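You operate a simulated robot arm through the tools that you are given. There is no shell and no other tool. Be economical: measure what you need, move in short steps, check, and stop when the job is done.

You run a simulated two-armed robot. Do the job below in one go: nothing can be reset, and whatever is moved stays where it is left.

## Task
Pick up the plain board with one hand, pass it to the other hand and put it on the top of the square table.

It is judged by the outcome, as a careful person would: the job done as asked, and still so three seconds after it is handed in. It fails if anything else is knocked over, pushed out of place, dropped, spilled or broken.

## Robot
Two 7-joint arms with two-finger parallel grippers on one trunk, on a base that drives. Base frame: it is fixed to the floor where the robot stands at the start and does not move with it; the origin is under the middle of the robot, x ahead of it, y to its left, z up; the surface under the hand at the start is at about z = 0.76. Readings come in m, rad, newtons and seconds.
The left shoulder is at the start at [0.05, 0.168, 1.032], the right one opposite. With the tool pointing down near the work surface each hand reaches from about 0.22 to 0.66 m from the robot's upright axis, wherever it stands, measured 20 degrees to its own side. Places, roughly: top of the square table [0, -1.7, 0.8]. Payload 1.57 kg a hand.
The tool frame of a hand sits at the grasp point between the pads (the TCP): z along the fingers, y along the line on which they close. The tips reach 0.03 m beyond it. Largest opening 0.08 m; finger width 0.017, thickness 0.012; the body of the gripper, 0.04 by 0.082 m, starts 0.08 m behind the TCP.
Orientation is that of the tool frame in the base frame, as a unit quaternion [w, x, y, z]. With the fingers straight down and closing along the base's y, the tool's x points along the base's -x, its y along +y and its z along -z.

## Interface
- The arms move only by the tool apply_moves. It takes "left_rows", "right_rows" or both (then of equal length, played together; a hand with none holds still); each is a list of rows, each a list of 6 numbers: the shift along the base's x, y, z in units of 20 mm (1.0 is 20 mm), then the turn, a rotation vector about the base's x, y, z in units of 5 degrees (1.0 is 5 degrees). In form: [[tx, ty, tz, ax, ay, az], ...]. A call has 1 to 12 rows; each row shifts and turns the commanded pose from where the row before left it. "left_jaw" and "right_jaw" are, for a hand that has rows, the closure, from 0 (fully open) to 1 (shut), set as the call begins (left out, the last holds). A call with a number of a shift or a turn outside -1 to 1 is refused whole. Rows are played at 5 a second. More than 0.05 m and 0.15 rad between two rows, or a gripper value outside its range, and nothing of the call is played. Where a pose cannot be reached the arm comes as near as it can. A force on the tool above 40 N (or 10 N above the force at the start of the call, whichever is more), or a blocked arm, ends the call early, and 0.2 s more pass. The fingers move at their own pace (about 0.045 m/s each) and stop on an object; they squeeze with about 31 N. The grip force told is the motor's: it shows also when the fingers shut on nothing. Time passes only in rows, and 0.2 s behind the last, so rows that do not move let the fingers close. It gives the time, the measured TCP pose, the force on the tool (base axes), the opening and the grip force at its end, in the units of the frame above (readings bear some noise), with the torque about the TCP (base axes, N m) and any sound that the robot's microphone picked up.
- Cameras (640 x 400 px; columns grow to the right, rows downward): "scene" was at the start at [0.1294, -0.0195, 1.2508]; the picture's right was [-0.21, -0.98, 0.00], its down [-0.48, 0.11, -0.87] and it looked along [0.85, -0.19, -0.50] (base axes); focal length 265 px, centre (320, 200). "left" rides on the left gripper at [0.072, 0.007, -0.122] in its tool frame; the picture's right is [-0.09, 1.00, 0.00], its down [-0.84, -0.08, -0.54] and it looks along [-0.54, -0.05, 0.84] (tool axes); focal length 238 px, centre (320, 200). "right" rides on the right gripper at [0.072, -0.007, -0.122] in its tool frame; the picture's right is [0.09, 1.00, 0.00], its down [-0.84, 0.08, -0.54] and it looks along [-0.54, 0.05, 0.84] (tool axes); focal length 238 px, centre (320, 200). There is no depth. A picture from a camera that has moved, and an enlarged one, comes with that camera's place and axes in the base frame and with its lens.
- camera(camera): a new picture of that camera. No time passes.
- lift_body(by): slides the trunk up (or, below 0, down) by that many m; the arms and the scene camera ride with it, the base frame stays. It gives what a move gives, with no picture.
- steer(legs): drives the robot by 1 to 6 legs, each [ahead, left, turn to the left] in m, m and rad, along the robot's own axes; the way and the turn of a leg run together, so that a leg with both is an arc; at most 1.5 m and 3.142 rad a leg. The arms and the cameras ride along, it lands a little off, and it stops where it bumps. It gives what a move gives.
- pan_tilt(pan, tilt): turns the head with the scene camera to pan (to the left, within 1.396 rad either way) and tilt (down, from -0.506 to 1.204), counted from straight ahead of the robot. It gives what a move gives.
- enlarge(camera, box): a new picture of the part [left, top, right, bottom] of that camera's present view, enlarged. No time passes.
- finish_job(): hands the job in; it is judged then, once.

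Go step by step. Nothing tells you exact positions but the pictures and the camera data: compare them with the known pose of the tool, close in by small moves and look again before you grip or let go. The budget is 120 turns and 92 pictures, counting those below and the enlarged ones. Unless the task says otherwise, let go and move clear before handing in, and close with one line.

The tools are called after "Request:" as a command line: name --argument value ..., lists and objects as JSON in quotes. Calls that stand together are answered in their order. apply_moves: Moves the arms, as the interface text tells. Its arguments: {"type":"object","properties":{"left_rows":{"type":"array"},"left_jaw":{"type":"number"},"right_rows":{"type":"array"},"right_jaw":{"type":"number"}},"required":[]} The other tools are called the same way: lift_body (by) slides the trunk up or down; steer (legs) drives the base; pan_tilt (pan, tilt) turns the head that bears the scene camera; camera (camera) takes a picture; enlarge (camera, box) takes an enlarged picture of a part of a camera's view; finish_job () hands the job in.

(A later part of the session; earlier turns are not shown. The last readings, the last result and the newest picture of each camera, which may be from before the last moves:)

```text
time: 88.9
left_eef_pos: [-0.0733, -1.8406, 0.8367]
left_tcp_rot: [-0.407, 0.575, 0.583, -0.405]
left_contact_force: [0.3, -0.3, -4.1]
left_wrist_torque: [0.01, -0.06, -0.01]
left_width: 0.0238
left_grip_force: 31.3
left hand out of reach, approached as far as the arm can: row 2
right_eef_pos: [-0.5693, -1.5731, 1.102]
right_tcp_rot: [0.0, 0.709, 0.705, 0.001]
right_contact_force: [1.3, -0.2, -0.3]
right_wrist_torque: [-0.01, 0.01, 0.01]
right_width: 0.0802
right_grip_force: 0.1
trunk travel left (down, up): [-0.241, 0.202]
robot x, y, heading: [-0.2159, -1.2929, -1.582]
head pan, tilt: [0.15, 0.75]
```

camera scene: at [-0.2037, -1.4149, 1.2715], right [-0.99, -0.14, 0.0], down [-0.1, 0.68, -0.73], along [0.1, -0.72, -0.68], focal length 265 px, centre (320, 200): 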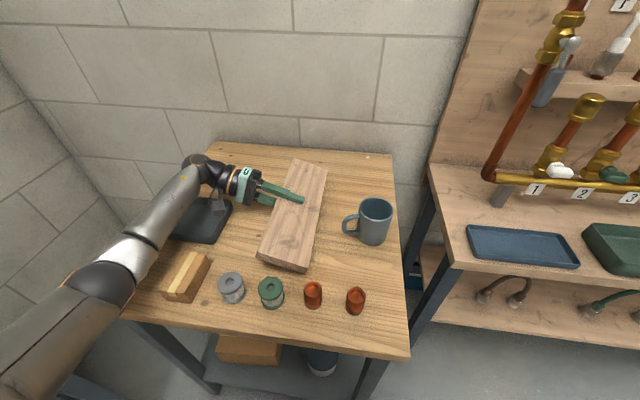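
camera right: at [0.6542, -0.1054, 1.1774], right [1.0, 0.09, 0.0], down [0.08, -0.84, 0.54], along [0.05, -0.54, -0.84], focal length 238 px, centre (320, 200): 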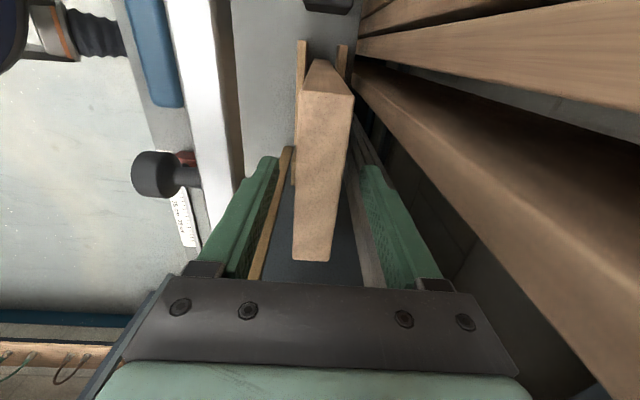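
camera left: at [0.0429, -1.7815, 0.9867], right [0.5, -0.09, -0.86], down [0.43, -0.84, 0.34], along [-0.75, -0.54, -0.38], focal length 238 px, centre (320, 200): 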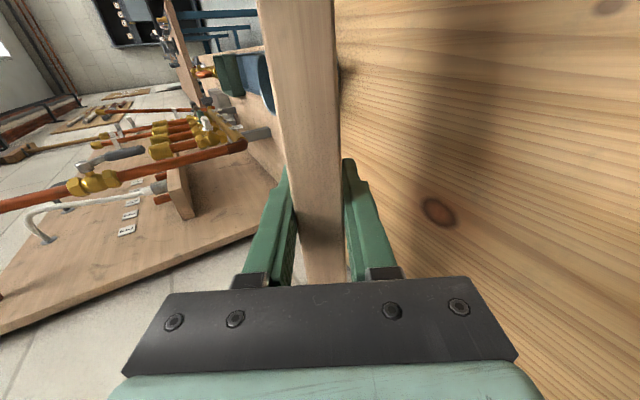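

Request:
lift_body --by -0.004

Request:
lift_body --by -0.003

Request:
enlarge --camera "scene" --box '[140, 140, 360, 300]'

```text
time: 89.4
left_eef_pos: [-0.0736, -1.84, 0.8348]
left_tcp_rot: [-0.406, 0.576, 0.582, -0.407]
left_contact_force: [0.4, 1.3, 2.6]
left_wrist_torque: [-0.47, 0.27, -0.1]
left_width: 0.0238
left_grip_force: 30.7
right_eef_pos: [-0.5687, -1.5735, 1.0986]
right_tcp_rot: [0.001, 0.71, 0.704, 0.0]
right_contact_force: [-0.1, 0.2, -0.1]
right_wrist_torque: [0.02, 0.01, -0.03]
right_width: 0.0798
right_grip_force: 0.0
trunk travel left (down, up): [-0.237, 0.206]
robot x, y, heading: [-0.2138, -1.292, -1.581]
head pan, tilt: [0.15, 0.75]
```

```text
time: 89.9
left_eef_pos: [-0.0736, -1.8405, 0.8337]
left_tcp_rot: [-0.404, 0.577, 0.582, -0.408]
left_contact_force: [3.6, 0.6, 9.2]
left_wrist_torque: [0.39, 0.57, -0.47]
left_width: 0.0238
left_grip_force: 31.0
right_eef_pos: [-0.5697, -1.572, 1.0964]
right_tcp_rot: [0.001, 0.71, 0.704, 0.001]
right_contact_force: [0.2, 0.2, -0.6]
right_wrist_torque: [0.03, 0.03, 0.02]
right_width: 0.0798
right_grip_force: 0.0
trunk travel left (down, up): [-0.234, 0.209]
robot x, y, heading: [-0.2165, -1.2919, -1.579]
head pan, tilt: [0.15, 0.75]
```

```text
2.50 times, centred on (250, 220) of scene
camera zoom: at [-0.2048, -1.4126, 1.2653], right [-0.99, -0.14, 0.0], down [-0.1, 0.67, -0.73], along [0.1, -0.73, -0.68], focal length 662 px, centre (495, 150)
```

zoom: 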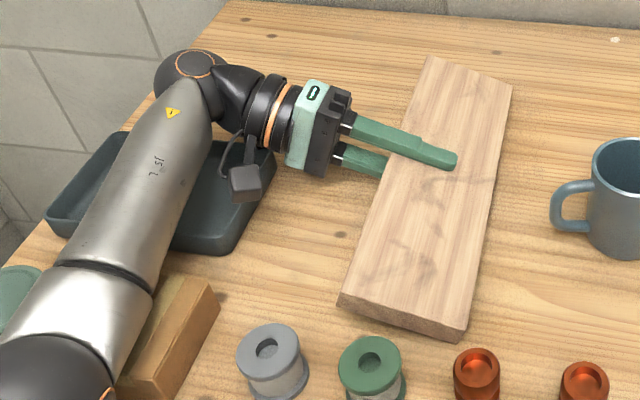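

The lower long edge rests on the table. I open just a little so the board settles on the lower finger.

Request:
apply_moves --left_rows '[[0, 0, 0, 0, 0, 0], [0, 0, 0, 0, 0, 0]]' --left_jaw 0.6

Request:
enlarge --camera "scene" --box '[140, 140, 360, 300]'

Request:
camera --camera "left"

```text
time: 90.5
left_eef_pos: [-0.0751, -1.8398, 0.8339]
left_tcp_rot: [-0.402, 0.577, 0.583, -0.407]
left_contact_force: [6.0, -2.2, 7.2]
left_wrist_torque: [-0.07, 0.02, 0.05]
left_width: 0.0279
left_grip_force: 0.2
right_eef_pos: [-0.5699, -1.5717, 1.0957]
right_tcp_rot: [0.001, 0.711, 0.704, 0.001]
right_contact_force: [-0.8, -0.3, -0.4]
right_wrist_torque: [-0.01, -0.06, 0.0]
right_width: 0.0802
right_grip_force: 0.0
trunk travel left (down, up): [-0.234, 0.209]
robot x, y, heading: [-0.217, -1.2893, -1.574]
head pan, tilt: [0.15, 0.75]
```

```text
2.50 times, centred on (250, 220) of scene
camera zoom: at [-0.205, -1.4123, 1.265], right [-0.99, -0.14, 0.0], down [-0.1, 0.67, -0.73], along [0.1, -0.73, -0.68], focal length 662 px, centre (495, 150)
```

zoom: 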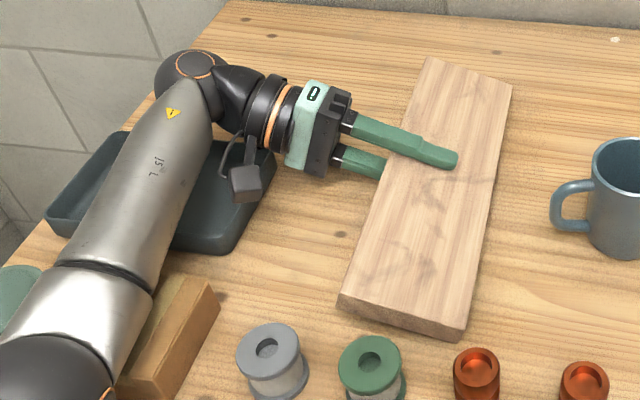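

```text
36 pictures are left
camera left: at [0.0422, -1.7686, 0.8704], right [0.34, -0.09, -0.94], down [0.49, -0.83, 0.26], along [-0.8, -0.55, -0.24], focal length 238 px, centre (320, 200)
```

left: 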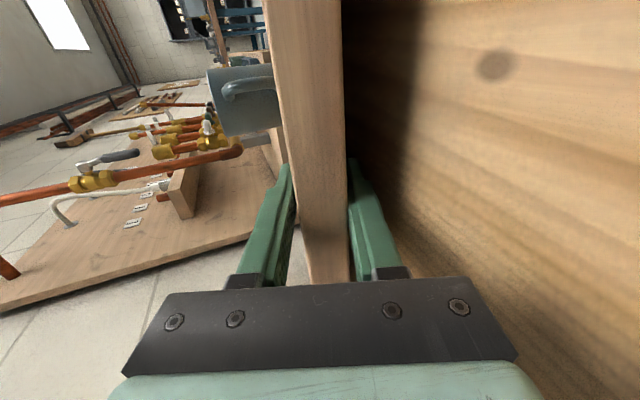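

Grip is loose. Now I withdraw the fingers toward +x with a slight rise, in small steps.

Request:
apply_moves --left_rows '[[0.4, 0, 0.15, 0, 0, 0], [0.5, 0, 0.12, 0, 0, 0], [0.5, 0, 0.1, 0, 0, 0]]'

Request:
enlarge --camera "scene" --box '[140, 140, 360, 300]'

```text
time: 91.3
left_eef_pos: [-0.0678, -1.8392, 0.8334]
left_tcp_rot: [-0.407, 0.577, 0.582, -0.405]
left_contact_force: [-7.2, 0.8, 4.4]
left_wrist_torque: [-0.04, 0.42, -0.07]
left_width: 0.0265
left_grip_force: 0.0
left hand out of reach, approached as far as the arm can: row 2, 3
right_eef_pos: [-0.57, -1.5723, 1.0952]
right_tcp_rot: [0.001, 0.711, 0.704, 0.001]
right_contact_force: [0.0, 0.3, -0.2]
right_wrist_torque: [0.0, 0.01, 0.01]
right_width: 0.08
right_grip_force: 0.0
trunk travel left (down, up): [-0.234, 0.209]
robot x, y, heading: [-0.2189, -1.2921, -1.584]
head pan, tilt: [0.15, 0.75]
```

```text
2.50 times, centred on (250, 220) of scene
camera zoom: at [-0.2052, -1.4137, 1.2645], right [-0.99, -0.14, 0.0], down [-0.1, 0.67, -0.73], along [0.1, -0.72, -0.68], focal length 662 px, centre (495, 150)
```

zoom: 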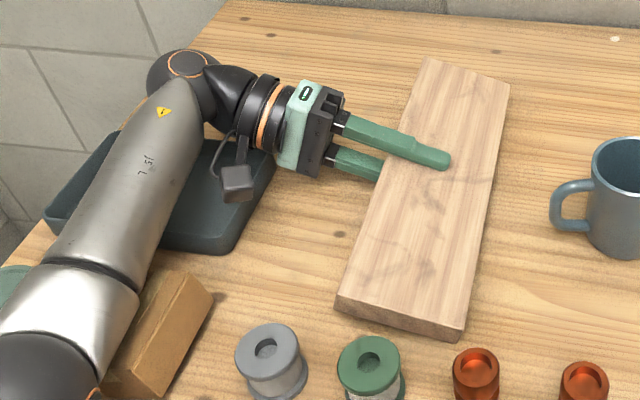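

The arm cannot go further to +x in this posture. I swing the loose hand ~20° about the board's normal so the wrist comes nearer the robot, to gain reach.

Request:
apply_moves --left_rows '[[0, 0, 0.1, -0.34, 0, 0.94], [0, 0, 0, -0.34, 0, 0.94], [0, 0, 0, -0.34, 0, 0.94], [0, 0, 0, -0.34, 0, 0.94]]'

Request:
enlarge --camera "scene" --box '[140, 140, 360, 300]'

```text
time: 92.3
left_eef_pos: [-0.066, -1.8387, 0.8346]
left_tcp_rot: [-0.301, 0.494, 0.645, -0.5]
left_contact_force: [11.5, 6.9, 10.6]
left_wrist_torque: [0.14, 0.12, -0.14]
left_width: 0.0272
left_grip_force: 0.1
right_eef_pos: [-0.5694, -1.573, 1.0943]
right_tcp_rot: [0.001, 0.709, 0.705, 0.0]
right_contact_force: [-0.3, -0.8, 0.3]
right_wrist_torque: [0.01, -0.02, -0.02]
right_width: 0.0798
right_grip_force: 0.0
trunk travel left (down, up): [-0.234, 0.209]
robot x, y, heading: [-0.2176, -1.293, -1.575]
head pan, tilt: [0.15, 0.75]
```

```text
2.50 times, centred on (250, 220) of scene
camera zoom: at [-0.2037, -1.4123, 1.2634], right [-0.99, -0.14, 0.0], down [-0.1, 0.67, -0.73], along [0.1, -0.73, -0.68], focal length 662 px, centre (495, 150)
```

zoom: 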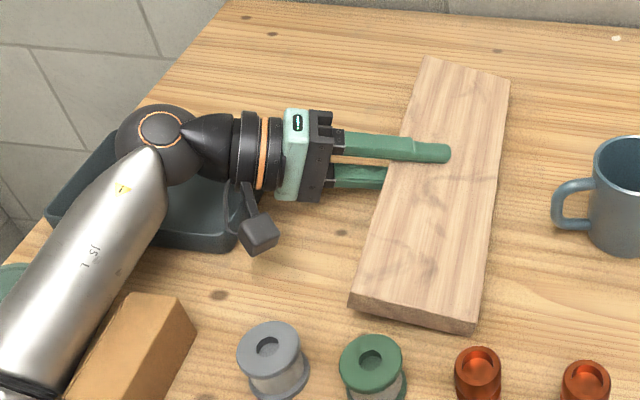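

The box near the forearm looks shifted; I check before moving anything else.

Request:
camera --camera "scene"

Request:
enlarge --camera "scene" --box '[80, 200, 260, 340]'

```text
33 pictures are left
camera scene: at [-0.2037, -1.4123, 1.2634], right [-0.99, -0.14, 0.0], down [-0.1, 0.67, -0.73], along [0.1, -0.73, -0.68], focal length 265 px, centre (320, 200)
```

scene: 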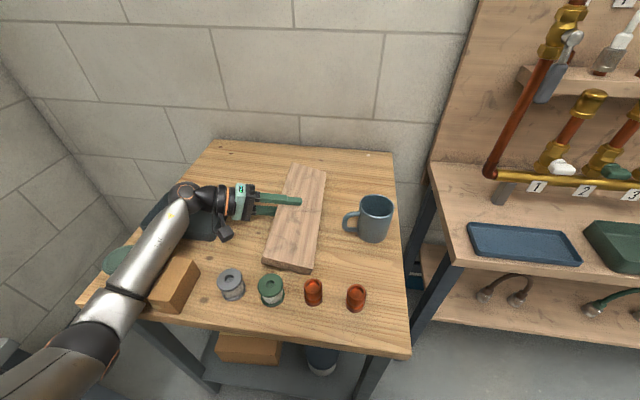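

```text
2.86 times, centred on (170, 270) of scene
camera zoom: at [-0.2037, -1.4123, 1.2634], right [-0.99, -0.14, 0.0], down [-0.1, 0.67, -0.73], along [0.1, -0.73, -0.68], focal length 756 px, centre (749, 0)
```

zoom: 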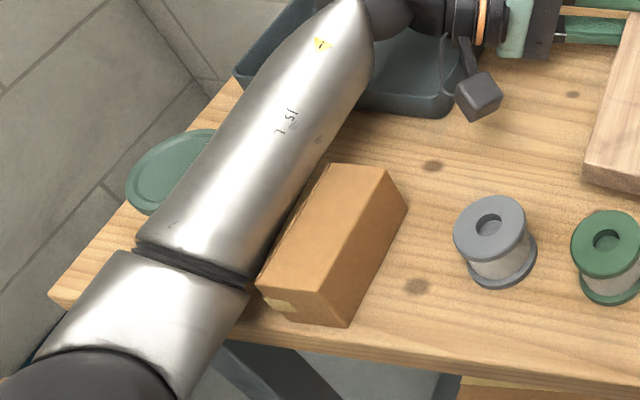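

The forearm has touched the small cardboard box. The safe way out is to grip the board again and lift everything straight up.

Request:
apply_moves --left_rows '[[0, 0, 0, 0, 0, 0], [0, 0, 0, 0, 0, 0], [0, 0, 0, 0, 0, 0]]' --left_jaw 1

Request:
lift_body --by 0.12

Request:
camera --camera "scene"

Request:
enlarge --camera "scene" --box '[80, 180, 260, 340]'

```text
time: 93.1
left_eef_pos: [-0.0688, -1.8391, 0.8379]
left_tcp_rot: [-0.302, 0.496, 0.642, -0.5]
left_contact_force: [-5.8, 1.0, 10.7]
left_wrist_torque: [-0.06, 1.12, -0.07]
left_width: 0.0239
left_grip_force: 30.5
right_eef_pos: [-0.5684, -1.5722, 1.0937]
right_tcp_rot: [0.001, 0.71, 0.704, 0.001]
right_contact_force: [-0.7, 0.0, -0.6]
right_wrist_torque: [0.02, -0.02, -0.01]
right_width: 0.08
right_grip_force: 0.1
trunk travel left (down, up): [-0.234, 0.209]
robot x, y, heading: [-0.2128, -1.2898, -1.574]
head pan, tilt: [0.15, 0.75]
```

```text
time: 94.6
left_eef_pos: [-0.066, -1.8413, 0.9549]
left_tcp_rot: [-0.3, 0.496, 0.645, -0.498]
left_contact_force: [0.2, 0.0, -3.7]
left_wrist_torque: [-0.02, -0.11, 0.01]
left_width: 0.0242
left_grip_force: 31.0
right_eef_pos: [-0.5686, -1.5747, 1.2137]
right_tcp_rot: [0.0, 0.71, 0.704, 0.001]
right_contact_force: [0.1, -0.7, 0.0]
right_wrist_torque: [-0.01, 0.0, -0.01]
right_width: 0.0801
right_grip_force: 0.1
trunk travel left (down, up): [-0.354, 0.089]
robot x, y, heading: [-0.218, -1.2888, -1.579]
head pan, tilt: [0.15, 0.75]
```

```text
31 pictures are left
camera scene: at [-0.2037, -1.415, 1.3844], right [-0.99, -0.14, 0.0], down [-0.1, 0.68, -0.73], along [0.1, -0.72, -0.68], focal length 265 px, centre (320, 200)
```

scene: 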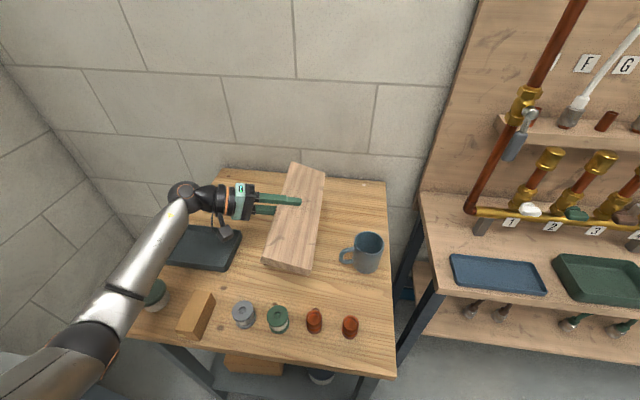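

```text
2.50 times, centred on (170, 260) of scene
camera zoom: at [-0.2037, -1.415, 1.3844], right [-0.99, -0.14, 0.0], down [-0.1, 0.68, -0.73], along [0.1, -0.72, -0.68], focal length 662 px, centre (695, 50)
```

zoom: 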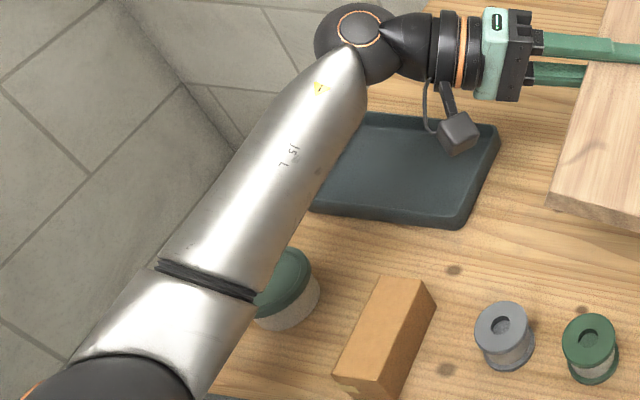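

The little box got rolled onto its side and shifted slightly; I'll need to set it back. First I secure the view: zoom on it.

Request:
enlarge --camera "scene" --box '[150, 270, 260, 350]'

```text
5.00 times, centred on (205, 310) of scene
camera zoom: at [-0.2037, -1.415, 1.3844], right [-0.99, -0.14, 0.0], down [-0.1, 0.68, -0.73], along [0.1, -0.72, -0.68], focal length 1324 px, centre (895, -350)
```

zoom: 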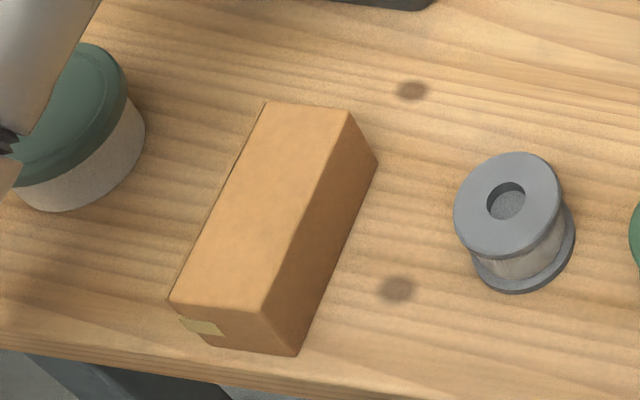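

The box is lying on its side at about (0.087, -1.617); originally it stood flat at about (0.081, -1.645). I'll first finish the board with a higher trunk/forearm (tilt back to 30°), then set the box back with the free hand.

Request:
apply_moves --left_rows '[[0, 0, 0, 0, -1, 0], [0, 0, 0, 0, -1, 0], [0, 0, -1, 0, 0, 0], [0, 0, -1, 0, 0, 0], [0, 0, -1, 0, 0, 0]]'

Request:
camera --camera "scene"

```text
time: 95.8
left_eef_pos: [-0.0665, -1.8388, 0.8942]
left_tcp_rot: [-0.242, 0.538, 0.667, -0.455]
left_contact_force: [0.3, -0.4, -3.3]
left_wrist_torque: [0.0, -0.11, -0.01]
left_width: 0.024
left_grip_force: 30.6
right_eef_pos: [-0.5691, -1.5727, 1.2153]
right_tcp_rot: [0.0, 0.71, 0.704, 0.002]
right_contact_force: [-0.5, 0.5, 0.5]
right_wrist_torque: [-0.01, 0.0, 0.04]
right_width: 0.0804
right_grip_force: 0.1
trunk travel left (down, up): [-0.354, 0.089]
robot x, y, heading: [-0.2147, -1.2941, -1.579]
head pan, tilt: [0.15, 0.75]
```

```text
28 pictures are left
camera scene: at [-0.2037, -1.415, 1.3845], right [-0.99, -0.14, 0.0], down [-0.1, 0.68, -0.73], along [0.1, -0.72, -0.68], focal length 265 px, centre (320, 200)
```

scene: 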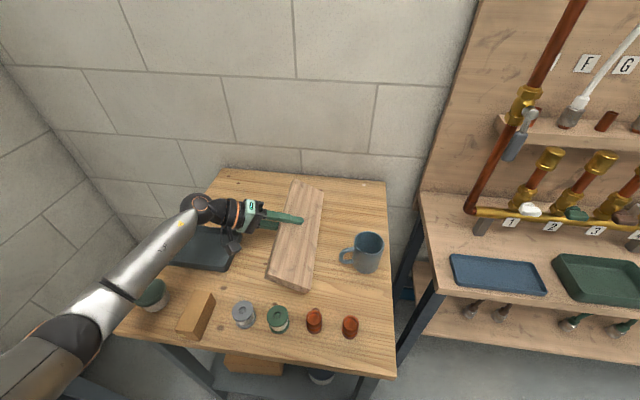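

Forearm is well above the items now. Lower slowly to contact.

Request:
apply_moves --left_rows '[[0, 0, -0.9, 0, 0, 0], [0, 0, -0.7, 0, 0, 0], [0, 0, -0.4, 0, 0, 0]]'

Request:
apply_moves --left_rows '[[0, 0, -0.2, 0, 0, 0], [0, 0, -0.1, 0, 0, 0]]'

Request:
enlarge --camera "scene" --box '[100, 160, 400, 350]'

```text
time: 96.6
left_eef_pos: [-0.0664, -1.8411, 0.8555]
left_tcp_rot: [-0.244, 0.537, 0.669, -0.454]
left_contact_force: [0.1, 0.7, -3.4]
left_wrist_torque: [0.0, -0.14, -0.02]
left_width: 0.0238
left_grip_force: 30.7
right_eef_pos: [-0.5706, -1.5746, 1.2147]
right_tcp_rot: [0.0, 0.71, 0.704, 0.001]
right_contact_force: [0.7, 0.3, 0.3]
right_wrist_torque: [0.01, -0.01, 0.01]
right_width: 0.0802
right_grip_force: 0.1
trunk travel left (down, up): [-0.354, 0.089]
robot x, y, heading: [-0.216, -1.2905, -1.578]
head pan, tilt: [0.15, 0.75]
```

```text
time: 97.2
left_eef_pos: [-0.0667, -1.8404, 0.8505]
left_tcp_rot: [-0.243, 0.536, 0.669, -0.454]
left_contact_force: [0.1, -0.7, 0.2]
left_wrist_torque: [0.7, 0.24, -0.09]
left_width: 0.0239
left_grip_force: 31.1
right_eef_pos: [-0.5694, -1.5737, 1.2145]
right_tcp_rot: [-0.001, 0.71, 0.704, 0.001]
right_contact_force: [0.5, 0.2, 0.1]
right_wrist_torque: [-0.01, 0.02, -0.02]
right_width: 0.0802
right_grip_force: 0.0
trunk travel left (down, up): [-0.354, 0.089]
robot x, y, heading: [-0.2176, -1.294, -1.58]
head pan, tilt: [0.15, 0.75]
```

```text
2.11 times, centred on (250, 255) of scene
camera zoom: at [-0.2037, -1.4146, 1.3846], right [-0.99, -0.14, 0.0], down [-0.1, 0.68, -0.73], along [0.1, -0.72, -0.68], focal length 558 px, centre (467, 84)
```

zoom: 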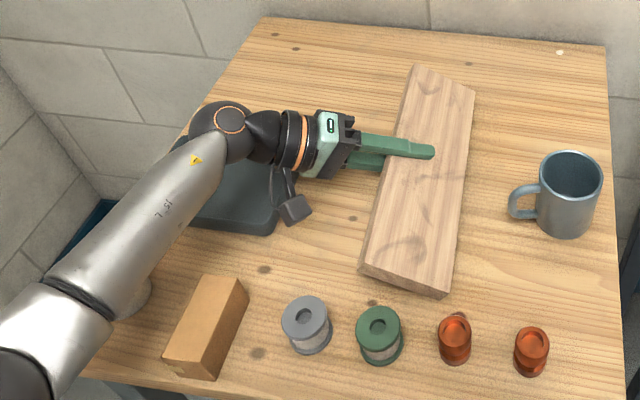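

Touchdown again at the lower edge, with the forearm well clear. I open partially and withdraw gently.

Request:
apply_moves --left_rows '[[0, 0, 0, 0, 0, 0], [0, 0, 0, 0, 0, 0]]' --left_jaw 0.53

Request:
apply_moves --left_rows '[[0.45, 0.1, 0.15, 0, 0, 0], [0.45, 0.1, 0.15, 0, 0, 0], [0.45, 0.1, 0.15, 0, 0, 0]]'

Request:
enlarge --camera "scene" --box '[100, 160, 400, 350]'

```text
time: 97.8
left_eef_pos: [-0.0664, -1.8413, 0.8478]
left_tcp_rot: [-0.242, 0.536, 0.669, -0.454]
left_contact_force: [0.2, -0.3, -0.6]
left_wrist_torque: [0.02, 0.06, -0.02]
left_width: 0.0389
left_grip_force: 0.8
right_eef_pos: [-0.5688, -1.5736, 1.2147]
right_tcp_rot: [0.0, 0.71, 0.704, 0.001]
right_contact_force: [-0.2, 0.2, -0.1]
right_wrist_torque: [-0.03, -0.02, -0.02]
right_width: 0.0798
right_grip_force: 0.0
trunk travel left (down, up): [-0.354, 0.089]
robot x, y, heading: [-0.2159, -1.2931, -1.582]
head pan, tilt: [0.15, 0.75]
```

```text
time: 98.6
left_eef_pos: [-0.0575, -1.8375, 0.8522]
left_tcp_rot: [-0.242, 0.537, 0.669, -0.454]
left_contact_force: [0.9, 0.1, -0.9]
left_wrist_torque: [0.0, 0.02, -0.04]
left_width: 0.0389
left_grip_force: 0.2
left hand out of reach, approached as far as the arm can: row 1, 3
right_eef_pos: [-0.5687, -1.574, 1.2145]
right_tcp_rot: [0.0, 0.71, 0.704, 0.001]
right_contact_force: [-0.3, 0.1, 0.8]
right_wrist_torque: [-0.02, 0.02, -0.01]
right_width: 0.0799
right_grip_force: 0.0
trunk travel left (down, up): [-0.354, 0.089]
robot x, y, heading: [-0.2146, -1.2933, -1.583]
head pan, tilt: [0.15, 0.75]
```

```text
2.11 times, centred on (250, 255) of scene
camera zoom: at [-0.2037, -1.4147, 1.3845], right [-0.99, -0.14, 0.0], down [-0.1, 0.68, -0.73], along [0.1, -0.72, -0.68], focal length 558 px, centre (467, 84)
```

zoom: 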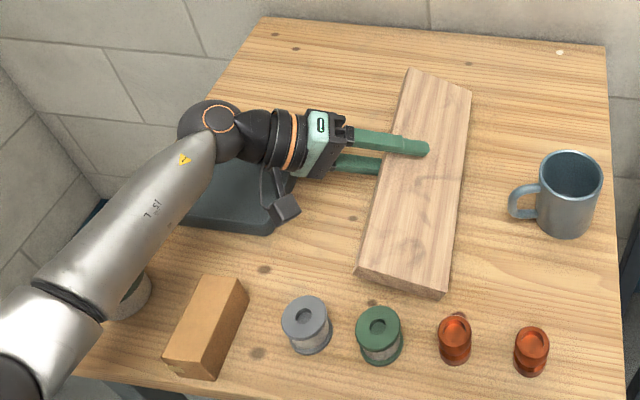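

The arm is at a limit again, so I withdraw by strafing the base slowly to the left (+x); the forearm has clearance.

Request:
steer --legs '[[0, 0.03, 0]]'

Request:
camera --camera "scene"

```text
time: 99.6
left_eef_pos: [-0.0271, -1.8377, 0.8529]
left_tcp_rot: [-0.242, 0.537, 0.668, -0.455]
left_contact_force: [-0.8, 0.5, -1.6]
left_wrist_torque: [0.01, -0.02, 0.05]
left_width: 0.0391
left_grip_force: 0.7
right_eef_pos: [-0.5387, -1.5735, 1.2156]
right_tcp_rot: [0.001, 0.711, 0.704, 0.001]
right_contact_force: [0.1, 0.0, 0.6]
right_wrist_torque: [-0.02, 0.02, 0.03]
right_width: 0.0799
right_grip_force: 0.0
trunk travel left (down, up): [-0.354, 0.089]
robot x, y, heading: [-0.1896, -1.2911, -1.579]
head pan, tilt: [0.15, 0.75]
```

```text
25 pictures are left
camera scene: at [-0.173, -1.415, 1.3845], right [-0.99, -0.14, 0.0], down [-0.1, 0.68, -0.73], along [0.1, -0.72, -0.68], focal length 265 px, centre (320, 200)
```

scene: 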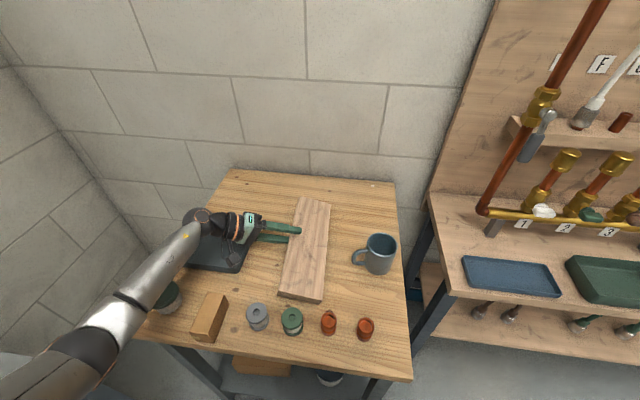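

The fingers are sliding out and the board stays in place. Another 4 cm to the left.

Request:
steer --legs '[[0, 0.035, 0]]'

Request:
enlarge --camera "scene" --box '[100, 160, 420, 360]'

```text
time: 100.6
left_eef_pos: [0.0084, -1.8385, 0.852]
left_tcp_rot: [-0.243, 0.537, 0.668, -0.454]
left_contact_force: [-0.2, 0.3, 0.0]
left_wrist_torque: [-0.02, -0.03, 0.02]
left_width: 0.0376
left_grip_force: 0.0
right_eef_pos: [-0.504, -1.5734, 1.2153]
right_tcp_rot: [0.001, 0.71, 0.704, 0.001]
right_contact_force: [0.1, 0.3, 0.0]
right_wrist_torque: [0.03, -0.01, -0.01]
right_width: 0.0802
right_grip_force: 0.0
trunk travel left (down, up): [-0.354, 0.089]
robot x, y, heading: [-0.1523, -1.2947, -1.579]
head pan, tilt: [0.15, 0.75]
```

```text
2.00 times, centred on (260, 260) of scene
camera zoom: at [-0.1385, -1.4151, 1.3845], right [-0.99, -0.14, 0.0], down [-0.1, 0.68, -0.73], along [0.1, -0.72, -0.68], focal length 530 px, centre (440, 80)
```

zoom: 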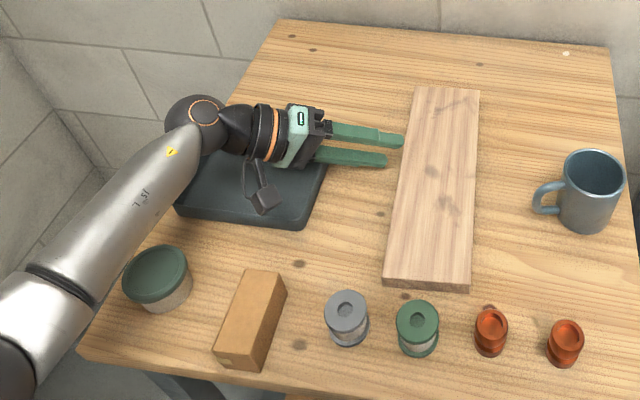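

The board lies flat and free on the table. Now I raise the left hand, turn it upright and take it aside, so that the right hand can set the box back.

Request:
lift_body --by 0.085

Request:
apply_moves --left_rows '[[0, 0.5, 0.8, 0, -1, 0], [0, 0.5, 0.8, 0, -1, 0], [0, 0.5, 0.8, 0, -1, 0], [0, 0.5, 0.8, 0, -1, 0], [0.3, 0.5, 0.8, 0, -1, 0], [0.3, 0.5, 0.8, 0, -1, 0], [0.5, 0.5, 0.8, 0, -1, 0], [0.5, 0.5, 0.5, 0, -1, 0], [0.8, 0.5, 0.5, 0, -1, 0], [0.8, 0.5, 0.5, 0, -1, 0], [0.8, 0.5, 0.5, 0, -1, 0]]'

Request:
camera --camera "scene"

```text
time: 101.8
left_eef_pos: [0.0079, -1.839, 0.9373]
left_tcp_rot: [-0.242, 0.537, 0.669, -0.453]
left_contact_force: [-0.9, 0.2, -0.1]
left_wrist_torque: [0.01, -0.03, 0.02]
left_width: 0.0376
left_grip_force: 0.1
right_eef_pos: [-0.5038, -1.574, 1.3001]
right_tcp_rot: [0.0, 0.71, 0.704, 0.002]
right_contact_force: [-0.1, 0.2, -0.4]
right_wrist_torque: [-0.05, 0.04, 0.0]
right_width: 0.0801
right_grip_force: 0.1
trunk travel left (down, up): [-0.439, 0.004]
robot x, y, heading: [-0.1479, -1.2922, -1.577]
head pan, tilt: [0.15, 0.75]
```

```text
time: 104.2
left_eef_pos: [0.088, -1.7276, 1.09]
left_tcp_rot: [0.094, 0.686, 0.705, -0.153]
left_contact_force: [-0.2, -0.2, -0.2]
left_wrist_torque: [-0.05, -0.04, 0.01]
left_width: 0.0378
left_grip_force: 0.1
right_eef_pos: [-0.5052, -1.5739, 1.3009]
right_tcp_rot: [0.0, 0.71, 0.705, 0.002]
right_contact_force: [0.7, 0.1, 0.1]
right_wrist_torque: [-0.01, 0.0, 0.01]
right_width: 0.0801
right_grip_force: 0.1
trunk travel left (down, up): [-0.439, 0.004]
robot x, y, heading: [-0.1523, -1.2942, -1.578]
head pan, tilt: [0.15, 0.75]
```

```text
23 pictures are left
camera scene: at [-0.139, -1.4149, 1.4695], right [-0.99, -0.14, 0.0], down [-0.1, 0.68, -0.73], along [0.1, -0.72, -0.68], focal length 265 px, centre (320, 200)
```

scene: 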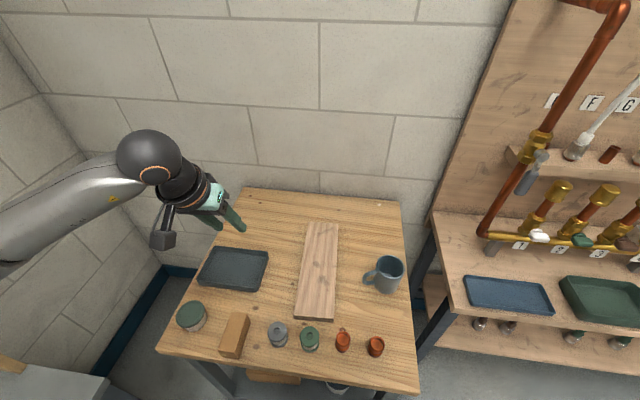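

The board sits well, other items are in place; only the box is to be restored. Left hand goes farther aside, then the base backs off and strafes so the right hand can reach the box.

Request:
apply_moves --left_rows '[[0.9, 0.6, 0.5, 0, 0, 0], [0.9, 0.6, 0.5, 0, 0, 0], [0.9, 0.6, 0.5, 0, 0, 0], [0.9, 0.6, 0.5, 0, 0, 0], [0.9, 0.6, 0.5, 0, 0, 0], [0.9, 0.6, 0.5, 0, 0, 0], [0.9, 0.6, 0.5, 0, 0, 0]]'

Request:
steer --legs '[[-0.12, 0, 0], [0, 0.11, 0]]'

Request:
camera --camera "scene"

```text
time: 105.8
left_eef_pos: [0.2141, -1.643, 1.1605]
left_tcp_rot: [0.094, 0.686, 0.704, -0.155]
left_contact_force: [-0.5, -0.3, 0.0]
left_wrist_torque: [0.03, -0.02, -0.02]
left_width: 0.0378
left_grip_force: 0.0
right_eef_pos: [-0.5045, -1.5726, 1.3007]
right_tcp_rot: [0.001, 0.71, 0.704, 0.0]
right_contact_force: [-0.3, 0.3, 0.2]
right_wrist_torque: [0.01, 0.0, -0.03]
right_width: 0.0801
right_grip_force: 0.0
trunk travel left (down, up): [-0.439, 0.004]
robot x, y, heading: [-0.1489, -1.2942, -1.58]
head pan, tilt: [0.15, 0.75]
```

```text
time: 108.2
left_eef_pos: [0.3225, -1.5252, 1.1594]
left_tcp_rot: [0.094, 0.686, 0.705, -0.154]
left_contact_force: [0.2, -0.5, 0.6]
left_wrist_torque: [-0.02, 0.0, 0.01]
left_width: 0.0377
left_grip_force: 0.1
right_eef_pos: [-0.3938, -1.4539, 1.2997]
right_tcp_rot: [-0.001, 0.71, 0.704, 0.001]
right_contact_force: [0.3, -0.7, 0.1]
right_wrist_torque: [-0.03, -0.01, 0.02]
right_width: 0.0802
right_grip_force: 0.0
trunk travel left (down, up): [-0.439, 0.004]
robot x, y, heading: [-0.0409, -1.1683, -1.573]
head pan, tilt: [0.15, 0.75]
```

```text
22 pictures are left
camera scene: at [-0.0294, -1.2957, 1.4695], right [-0.99, -0.14, 0.0], down [-0.1, 0.68, -0.73], along [0.1, -0.72, -0.68], focal length 265 px, centre (320, 200)
```

scene: 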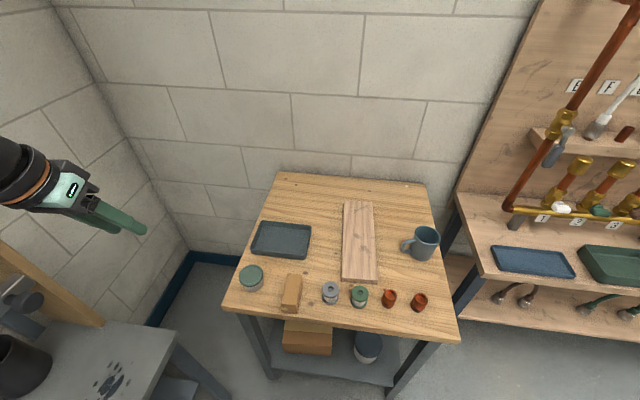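

Clear view; I zoom to measure the box precisely.

Request:
enlarge --camera "scene" --box '[220, 240, 380, 340]'

```text
4.00 times, centred on (300, 290) of scene
camera zoom: at [-0.0294, -1.2957, 1.4695], right [-0.99, -0.14, 0.0], down [-0.1, 0.68, -0.73], along [0.1, -0.72, -0.68], focal length 1059 px, centre (400, -160)
```

zoom: 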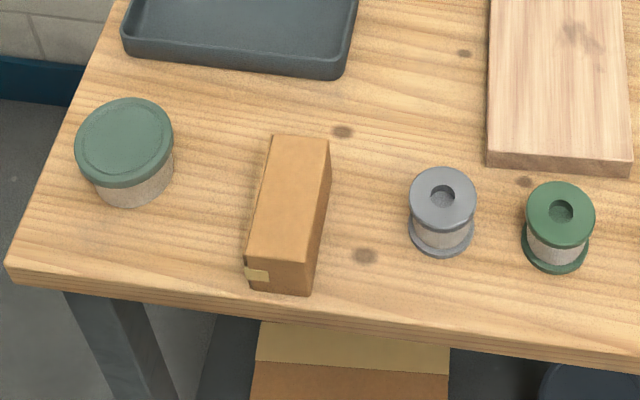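

Box centre now (0.087, -1.614), upright 0.05 tall. Right hand goes above it.

Request:
apply_moves --right_rows '[[1, -0.33, 0, 0, 0, 0], [1, -0.33, 0, 0, 0, 0], [1, -0.33, 0, 0, 0, 0], [1, -0.33, 0, 0, 0, 0], [1, -0.33, 0, 0, 0, 0], [1, -0.33, 0, 0, 0, 0], [1, -0.33, 0, 0, 0, 0], [1, -0.33, 0, 0, 0, 0], [1, -0.33, 0, 0, 0, 0], [1, -0.33, 0, 0, 0, 0], [1, -0.33, 0, 0, 0, 0], [1, -0.33, 0, 0, 0, 0]]'

Request:
apply_moves --right_rows '[[1, -0.33, -0.5, 0, 0, 0], [1, -0.33, -0.5, 0, 0, 0], [1, -0.33, -0.5, 0, 0, 0], [1, -0.33, -0.5, 0, 0, 0], [1, -0.33, -0.5, 0, 0, 0], [1, -0.33, -0.5, 0, 0, 0], [1, -0.33, -0.5, 0, 0, 0], [1, -0.33, -0.5, 0, 0, 0], [1, -0.33, -0.5, 0, 0, 0], [1, -0.33, -0.5, 0, 0, 0], [1, -0.33, -0.5, 0, 0, 0], [1, -0.33, -0.5, 0, 0, 0]]'

Request:
camera --camera "scene"

```text
time: 110.8
left_eef_pos: [0.3231, -1.5259, 1.1599]
left_tcp_rot: [0.093, 0.686, 0.705, -0.154]
left_contact_force: [0.0, -0.6, -0.1]
left_wrist_torque: [0.02, -0.03, 0.01]
left_width: 0.0374
left_grip_force: 0.0
right_eef_pos: [-0.1545, -1.5333, 1.2996]
right_tcp_rot: [-0.001, 0.71, 0.704, 0.001]
right_contact_force: [-0.3, -0.2, 0.5]
right_wrist_torque: [0.02, 0.0, 0.02]
right_width: 0.0799
right_grip_force: 0.0
trunk travel left (down, up): [-0.439, 0.004]
robot x, y, heading: [-0.0427, -1.172, -1.581]
head pan, tilt: [0.15, 0.75]
```

```text
time: 113.4
left_eef_pos: [0.3237, -1.5252, 1.1585]
left_tcp_rot: [0.094, 0.686, 0.705, -0.153]
left_contact_force: [0.1, -0.1, -0.1]
left_wrist_torque: [0.01, 0.02, 0.04]
left_width: 0.0377
left_grip_force: 0.0
right_eef_pos: [0.0849, -1.6131, 1.18]
right_tcp_rot: [-0.001, 0.71, 0.704, 0.001]
right_contact_force: [-0.1, -0.7, -0.1]
right_wrist_torque: [0.03, -0.02, 0.0]
right_width: 0.0801
right_grip_force: 0.1
trunk travel left (down, up): [-0.439, 0.004]
robot x, y, heading: [-0.0398, -1.1739, -1.586]
head pan, tilt: [0.15, 0.75]
```

```text
20 pictures are left
camera scene: at [-0.0291, -1.2956, 1.4695], right [-0.99, -0.14, 0.0], down [-0.1, 0.68, -0.73], along [0.1, -0.72, -0.68], focal length 265 px, centre (320, 200)
```

scene: 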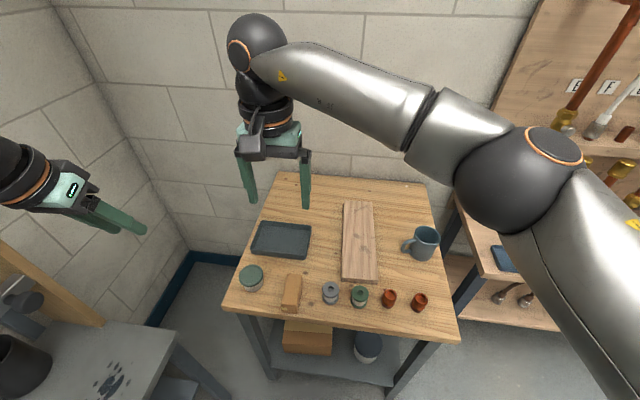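

Reached. Lower 20 cm with the arm and look from the right wrist.

Request:
apply_moves --right_rows '[[0, 0, -1, 0, 0, 0], [0, 0, -1, 0, 0, 0], [0, 0, -1, 0, 0, 0], [0, 0, -1, 0, 0, 0], [0, 0, -1, 0, 0, 0], [0, 0, -1, 0, 0, 0], [0, 0, -1, 0, 0, 0], [0, 0, -1, 0, 0, 0], [0, 0, -1, 0, 0, 0], [0, 0, -1, 0, 0, 0]]'

Request:
camera --camera "right"

```text
time: 115.6
left_eef_pos: [0.322, -1.5253, 1.1587]
left_tcp_rot: [0.094, 0.686, 0.705, -0.154]
left_contact_force: [0.4, -0.3, 0.5]
left_wrist_torque: [0.0, -0.01, 0.02]
left_width: 0.0376
left_grip_force: 0.0
right_eef_pos: [0.0856, -1.6112, 0.9801]
right_tcp_rot: [0.0, 0.71, 0.704, 0.0]
right_contact_force: [0.4, -0.6, -0.5]
right_wrist_torque: [0.0, -0.02, 0.0]
right_width: 0.0798
right_grip_force: 0.1
trunk travel left (down, up): [-0.439, 0.004]
robot x, y, heading: [-0.0407, -1.1768, -1.58]
head pan, tilt: [0.15, 0.75]
```

```text
19 pictures are left
camera right: at [0.0772, -1.5412, 1.1028], right [1.0, 0.08, 0.0], down [0.07, -0.84, 0.54], along [0.05, -0.54, -0.84], focal length 238 px, centre (320, 200)
```

right: 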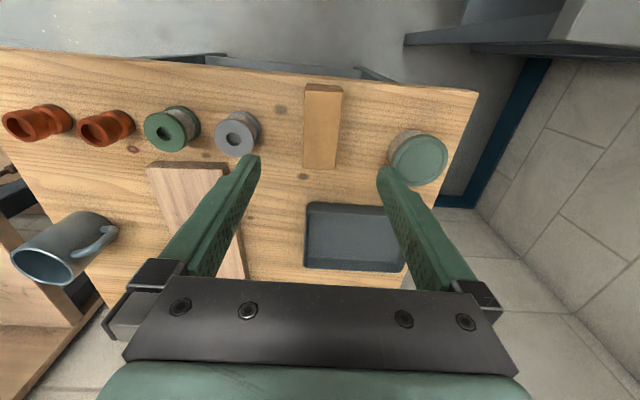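

The hand is centred over the box. Go down to a shallow grip (TCP z≈0.858) and close.

Request:
apply_moves --right_rows '[[0, 0, -1, 0, 0, 0], [0, 0, -1, 0, 0, 0], [0, 0, -1, 0, 0, 0], [0, 0, -1, 0, 0, 0], [0, 0, -1, 0, 0, 0], [0.05, -0.1, -1, 0, 0, 0]]' --right_jaw 0.2

Request:
camera --camera "right"

```text
time: 117.0
left_eef_pos: [0.323, -1.5237, 1.1602]
left_tcp_rot: [0.094, 0.686, 0.704, -0.154]
left_contact_force: [-0.1, -0.8, -0.1]
left_wrist_torque: [-0.01, -0.02, 0.02]
left_width: 0.0376
left_grip_force: 0.0
right_eef_pos: [0.0825, -1.6145, 0.8605]
right_tcp_rot: [0.001, 0.71, 0.704, 0.001]
right_contact_force: [1.0, 0.5, -0.1]
right_wrist_torque: [0.01, 0.0, 0.0]
right_width: 0.0643
right_grip_force: 0.0
trunk travel left (down, up): [-0.439, 0.004]
robot x, y, heading: [-0.0409, -1.1734, -1.581]
head pan, tilt: [0.15, 0.75]
```

```text
18 pictures are left
camera right: at [0.0759, -1.5429, 0.9837], right [1.0, 0.08, 0.0], down [0.07, -0.84, 0.54], along [0.05, -0.54, -0.84], focal length 238 px, centre (320, 200)
```

right: 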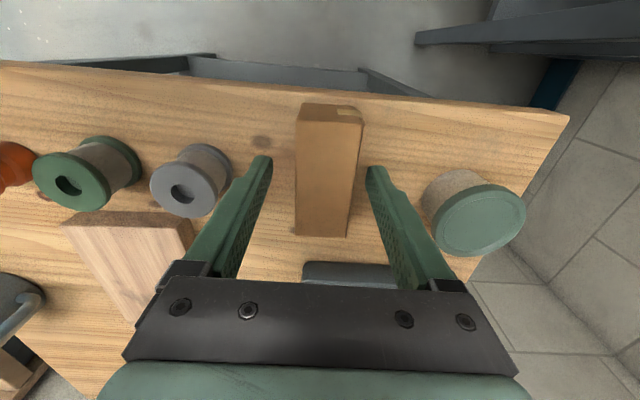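

Request:
apply_moves --right_rows '[[0, 0, -0.15, 0, 0, 0], [0, 0, 0, 0, 0, 0], [0, 0, 0, 0, 0, 0], [0, 0, 0, 0, 0, 0]]' --right_jaw 1

Request:
apply_moves --right_rows '[[0, 0, 1, 0, 0, 0], [0, 0, 1, 0, 0, 0], [0, 0, 1, 0, 0, 0], [0, 0, 1, 0, 0, 0], [0, 0, 1, 0, 0, 0]]'

Request:
camera --camera "right"

```text
time: 118.0
left_eef_pos: [0.3216, -1.5252, 1.1606]
left_tcp_rot: [0.094, 0.686, 0.705, -0.154]
left_contact_force: [0.2, -0.7, 0.2]
left_wrist_torque: [0.05, 0.02, -0.01]
left_width: 0.0378
left_grip_force: 0.1
right_eef_pos: [0.0827, -1.6142, 0.8607]
right_tcp_rot: [0.002, 0.71, 0.704, 0.001]
right_contact_force: [-1.0, -0.1, -0.2]
right_wrist_torque: [0.02, -0.01, 0.0]
right_width: 0.0394
right_grip_force: 30.7
right hand out of reach, approached as far as the arm can: row 1
trunk travel left (down, up): [-0.439, 0.004]
robot x, y, heading: [-0.0442, -1.1722, -1.581]
head pan, tilt: [0.15, 0.75]
```

```text
time: 119.2
left_eef_pos: [0.3224, -1.5246, 1.1608]
left_tcp_rot: [0.094, 0.686, 0.704, -0.154]
left_contact_force: [-0.7, -0.3, 0.7]
left_wrist_torque: [0.02, -0.03, 0.02]
left_width: 0.0379
left_grip_force: 0.1
right_eef_pos: [0.0827, -1.6133, 0.9601]
right_tcp_rot: [0.0, 0.711, 0.704, 0.001]
right_contact_force: [-0.2, -0.7, -0.9]
right_wrist_torque: [-0.03, 0.01, 0.02]
right_width: 0.0393
right_grip_force: 31.4
trunk travel left (down, up): [-0.439, 0.004]
robot x, y, heading: [-0.0425, -1.1753, -1.579]
head pan, tilt: [0.15, 0.75]
```

```text
17 pictures are left
camera right: at [0.0763, -1.5422, 1.0843], right [1.0, 0.08, 0.0], down [0.07, -0.84, 0.54], along [0.05, -0.54, -0.84], focal length 238 px, centre (320, 200)
```

right: 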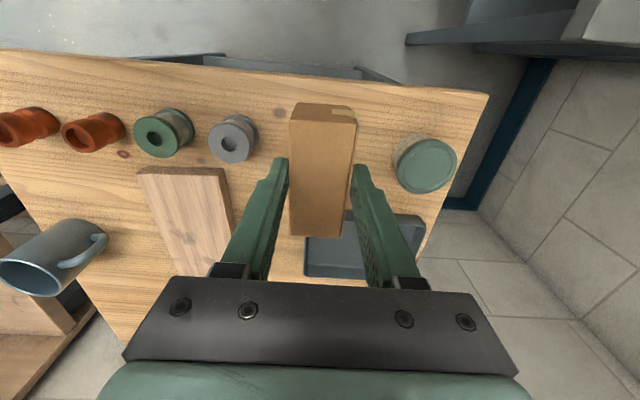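

The box is lifted. I roll the right hand 50° about y so the box goes back toward its proper side, moving over its original place.

Request:
apply_moves --right_rows '[[-0.053, -0.158, 0, 0, -1, 0], [-0.053, -0.158, 0, 0, -1, 0], [-0.053, -0.158, 0, 0, -1, 0], [-0.053, -0.158, 0, 0, -1, 0], [-0.053, -0.158, 0, 0, -1, 0], [-0.053, -0.158, 0, 0, -1, 0], [-0.053, -0.158, 0, 0, -1, 0], [-0.053, -0.158, 0, 0, -1, 0], [-0.053, -0.158, 0, 0, -1, 0], [-0.053, -0.158, 0, 0, -1, 0]]'

Request:
apply_moves --right_rows '[[0, 0, -1, 0, 0, 0], [0, 0, -1, 0, 0, 0], [0, 0, -1, 0, 0, 0]]'

Request:
enlarge --camera "scene" --box '[190, 180, 430, 340]'

```text
time: 121.4
left_eef_pos: [0.3219, -1.5252, 1.1595]
left_tcp_rot: [0.094, 0.686, 0.705, -0.154]
left_contact_force: [0.0, -1.3, -0.3]
left_wrist_torque: [0.0, 0.0, -0.01]
left_width: 0.0378
left_grip_force: 0.1
right_eef_pos: [0.0731, -1.6474, 0.961]
right_tcp_rot: [0.299, 0.643, 0.638, 0.301]
right_contact_force: [0.7, 0.3, -2.4]
right_wrist_torque: [-0.01, 0.02, 0.03]
right_width: 0.0391
right_grip_force: 31.1
trunk travel left (down, up): [-0.439, 0.004]
robot x, y, heading: [-0.0437, -1.1738, -1.579]
head pan, tilt: [0.15, 0.75]
```

```text
time: 122.2
left_eef_pos: [0.3228, -1.526, 1.1603]
left_tcp_rot: [0.094, 0.686, 0.705, -0.154]
left_contact_force: [-0.6, 0.7, -0.3]
left_wrist_torque: [0.0, -0.01, 0.0]
left_width: 0.0375
left_grip_force: 0.1
right_eef_pos: [0.072, -1.6462, 0.9007]
right_tcp_rot: [0.298, 0.643, 0.637, 0.303]
right_contact_force: [0.6, 0.7, -1.9]
right_wrist_torque: [-0.01, 0.06, -0.01]
right_width: 0.0393
right_grip_force: 31.6
trunk travel left (down, up): [-0.439, 0.004]
robot x, y, heading: [-0.0448, -1.1726, -1.576]
head pan, tilt: [0.15, 0.75]
```

```text
2.50 times, centred on (310, 260) of scene
camera zoom: at [-0.0297, -1.2958, 1.4695], right [-0.99, -0.14, 0.0], down [-0.1, 0.68, -0.73], along [0.1, -0.72, -0.68], focal length 662 px, centre (345, 50)
```

zoom: 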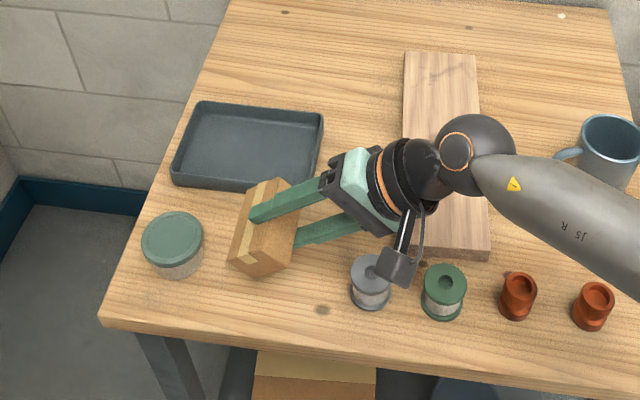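

The tape side is coming back on top. Lower to contact (expected z≈0.854).

Request:
apply_moves --right_rows '[[0, 0.05, -0.8, 0, 0, 0], [0, 0, -0.7, 0, 0, 0], [0, 0, -0.5, 0, 0, 0]]'

Request:
apply_moves --right_rows '[[0, 0, -0.2, 0, 0, 0], [0, 0, -0.15, 0, 0, 0]]'

Request:
enlarge --camera "scene" --box '[210, 230, 370, 330]'

```text
time: 123.0
left_eef_pos: [0.3217, -1.5258, 1.16]
left_tcp_rot: [0.094, 0.686, 0.705, -0.154]
left_contact_force: [0.2, 0.1, 0.2]
left_wrist_torque: [0.0, -0.02, -0.03]
left_width: 0.0378
left_grip_force: 0.1
right_eef_pos: [0.0725, -1.6452, 0.8608]
right_tcp_rot: [0.299, 0.643, 0.637, 0.302]
right_contact_force: [0.1, 0.3, -1.6]
right_wrist_torque: [0.01, 0.03, 0.01]
right_width: 0.0394
right_grip_force: 31.2
trunk travel left (down, up): [-0.439, 0.004]
robot x, y, heading: [-0.0408, -1.174, -1.576]
head pan, tilt: [0.15, 0.75]
```

```text
time: 123.6
left_eef_pos: [0.3228, -1.5256, 1.1598]
left_tcp_rot: [0.094, 0.686, 0.705, -0.154]
left_contact_force: [-0.8, 0.1, -0.2]
left_wrist_torque: [0.03, 0.02, 0.01]
left_width: 0.0374
left_grip_force: 0.1
right_eef_pos: [0.072, -1.6441, 0.8544]
right_tcp_rot: [0.298, 0.642, 0.638, 0.302]
right_contact_force: [-0.3, 0.1, -0.4]
right_wrist_torque: [-0.05, 0.02, -0.02]
right_width: 0.0393
right_grip_force: 31.2
trunk travel left (down, up): [-0.439, 0.004]
robot x, y, heading: [-0.0458, -1.1739, -1.58]
head pan, tilt: [0.15, 0.75]
```

```text
4.00 times, centred on (290, 280) of scene
camera zoom: at [-0.0298, -1.2957, 1.4695], right [-0.99, -0.14, 0.0], down [-0.1, 0.68, -0.73], along [0.1, -0.72, -0.68], focal length 1059 px, centre (440, -120)
```

zoom: 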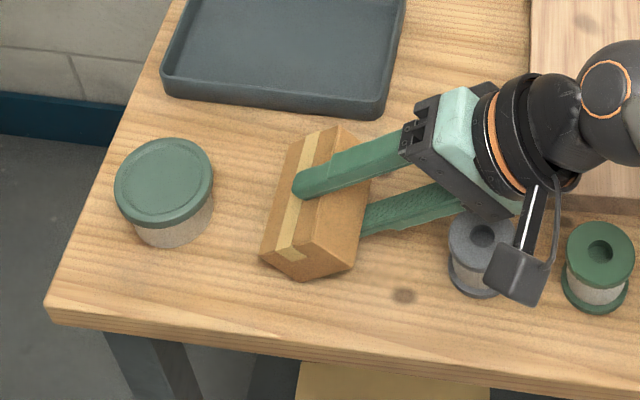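

Touchdown. Open slightly and withdraw along the finger direction.

Request:
apply_moves --right_rows '[[0, 0, 0, 0, 0, 0], [0, 0, 0, 0, 0, 0]]' --right_jaw 0.4

Request:
enlarge --camera "scene" --box '[210, 230, 370, 330]'

```text
time: 124.2
left_eef_pos: [0.324, -1.5253, 1.1593]
left_tcp_rot: [0.093, 0.686, 0.705, -0.154]
left_contact_force: [0.6, 0.2, 0.2]
left_wrist_torque: [-0.01, 0.02, 0.01]
left_width: 0.0375
left_grip_force: 0.0
right_eef_pos: [0.0727, -1.6443, 0.8548]
right_tcp_rot: [0.298, 0.643, 0.638, 0.301]
right_contact_force: [0.1, -0.4, 0.5]
right_wrist_torque: [0.01, -0.01, 0.0]
right_width: 0.0482
right_grip_force: 0.6
trunk travel left (down, up): [-0.439, 0.004]
robot x, y, heading: [-0.0402, -1.1727, -1.579]
head pan, tilt: [0.15, 0.75]
```

```text
4.00 times, centred on (290, 280) of scene
camera zoom: at [-0.0298, -1.2957, 1.4695], right [-0.99, -0.14, 0.0], down [-0.1, 0.68, -0.73], along [0.1, -0.72, -0.68], focal length 1059 px, centre (440, -120)
```

zoom: 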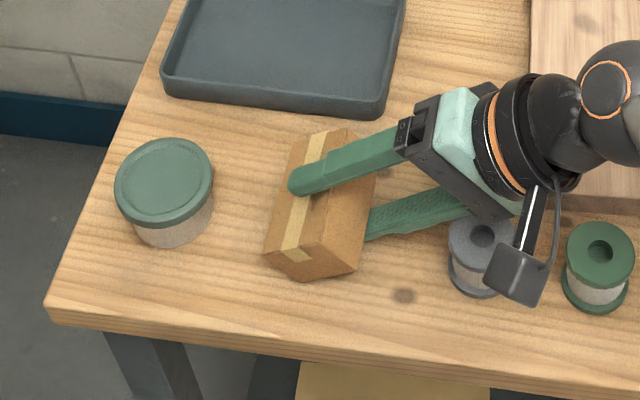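

Request:
apply_moves --right_rows '[[-0.4, 0, 0.3, 0, 0, 0], [-0.4, 0, 0.3, 0, 0, 0], [-0.4, 0, 0.33, 0, 0, 0], [-0.4, 0, 0.34, 0, 0, 0], [-0.4, 0, 0.4, 0, 0, 0], [-0.3, 0, 0.8, 0, 0, 0], [-0.3, 0, 0.8, 0, 0, 0], [0, 0, 1, 0, 0, 0]]'

Request:
enlarge --camera "scene" --box '[210, 230, 370, 330]'

```text
time: 126.0
left_eef_pos: [0.3218, -1.525, 1.1605]
left_tcp_rot: [0.094, 0.686, 0.705, -0.155]
left_contact_force: [-0.2, -0.5, 0.7]
left_wrist_torque: [0.02, -0.01, -0.01]
left_width: 0.0375
left_grip_force: 0.0
right_eef_pos: [0.0201, -1.6446, 0.9387]
right_tcp_rot: [0.298, 0.643, 0.638, 0.301]
right_contact_force: [-0.7, -0.9, -0.1]
right_wrist_torque: [0.02, -0.02, -0.04]
right_width: 0.0479
right_grip_force: 0.1
trunk travel left (down, up): [-0.439, 0.004]
robot x, y, heading: [-0.0382, -1.1767, -1.584]
head pan, tilt: [0.15, 0.75]
```

```text
4.00 times, centred on (290, 280) of scene
camera zoom: at [-0.0297, -1.2955, 1.4695], right [-0.99, -0.14, 0.0], down [-0.1, 0.68, -0.73], along [0.1, -0.72, -0.68], focal length 1059 px, centre (440, -120)
```

zoom: 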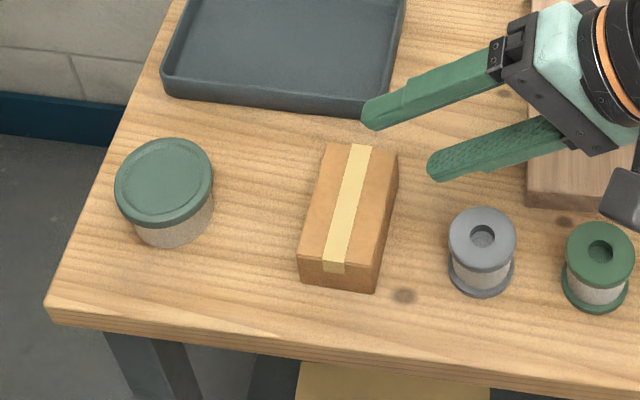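

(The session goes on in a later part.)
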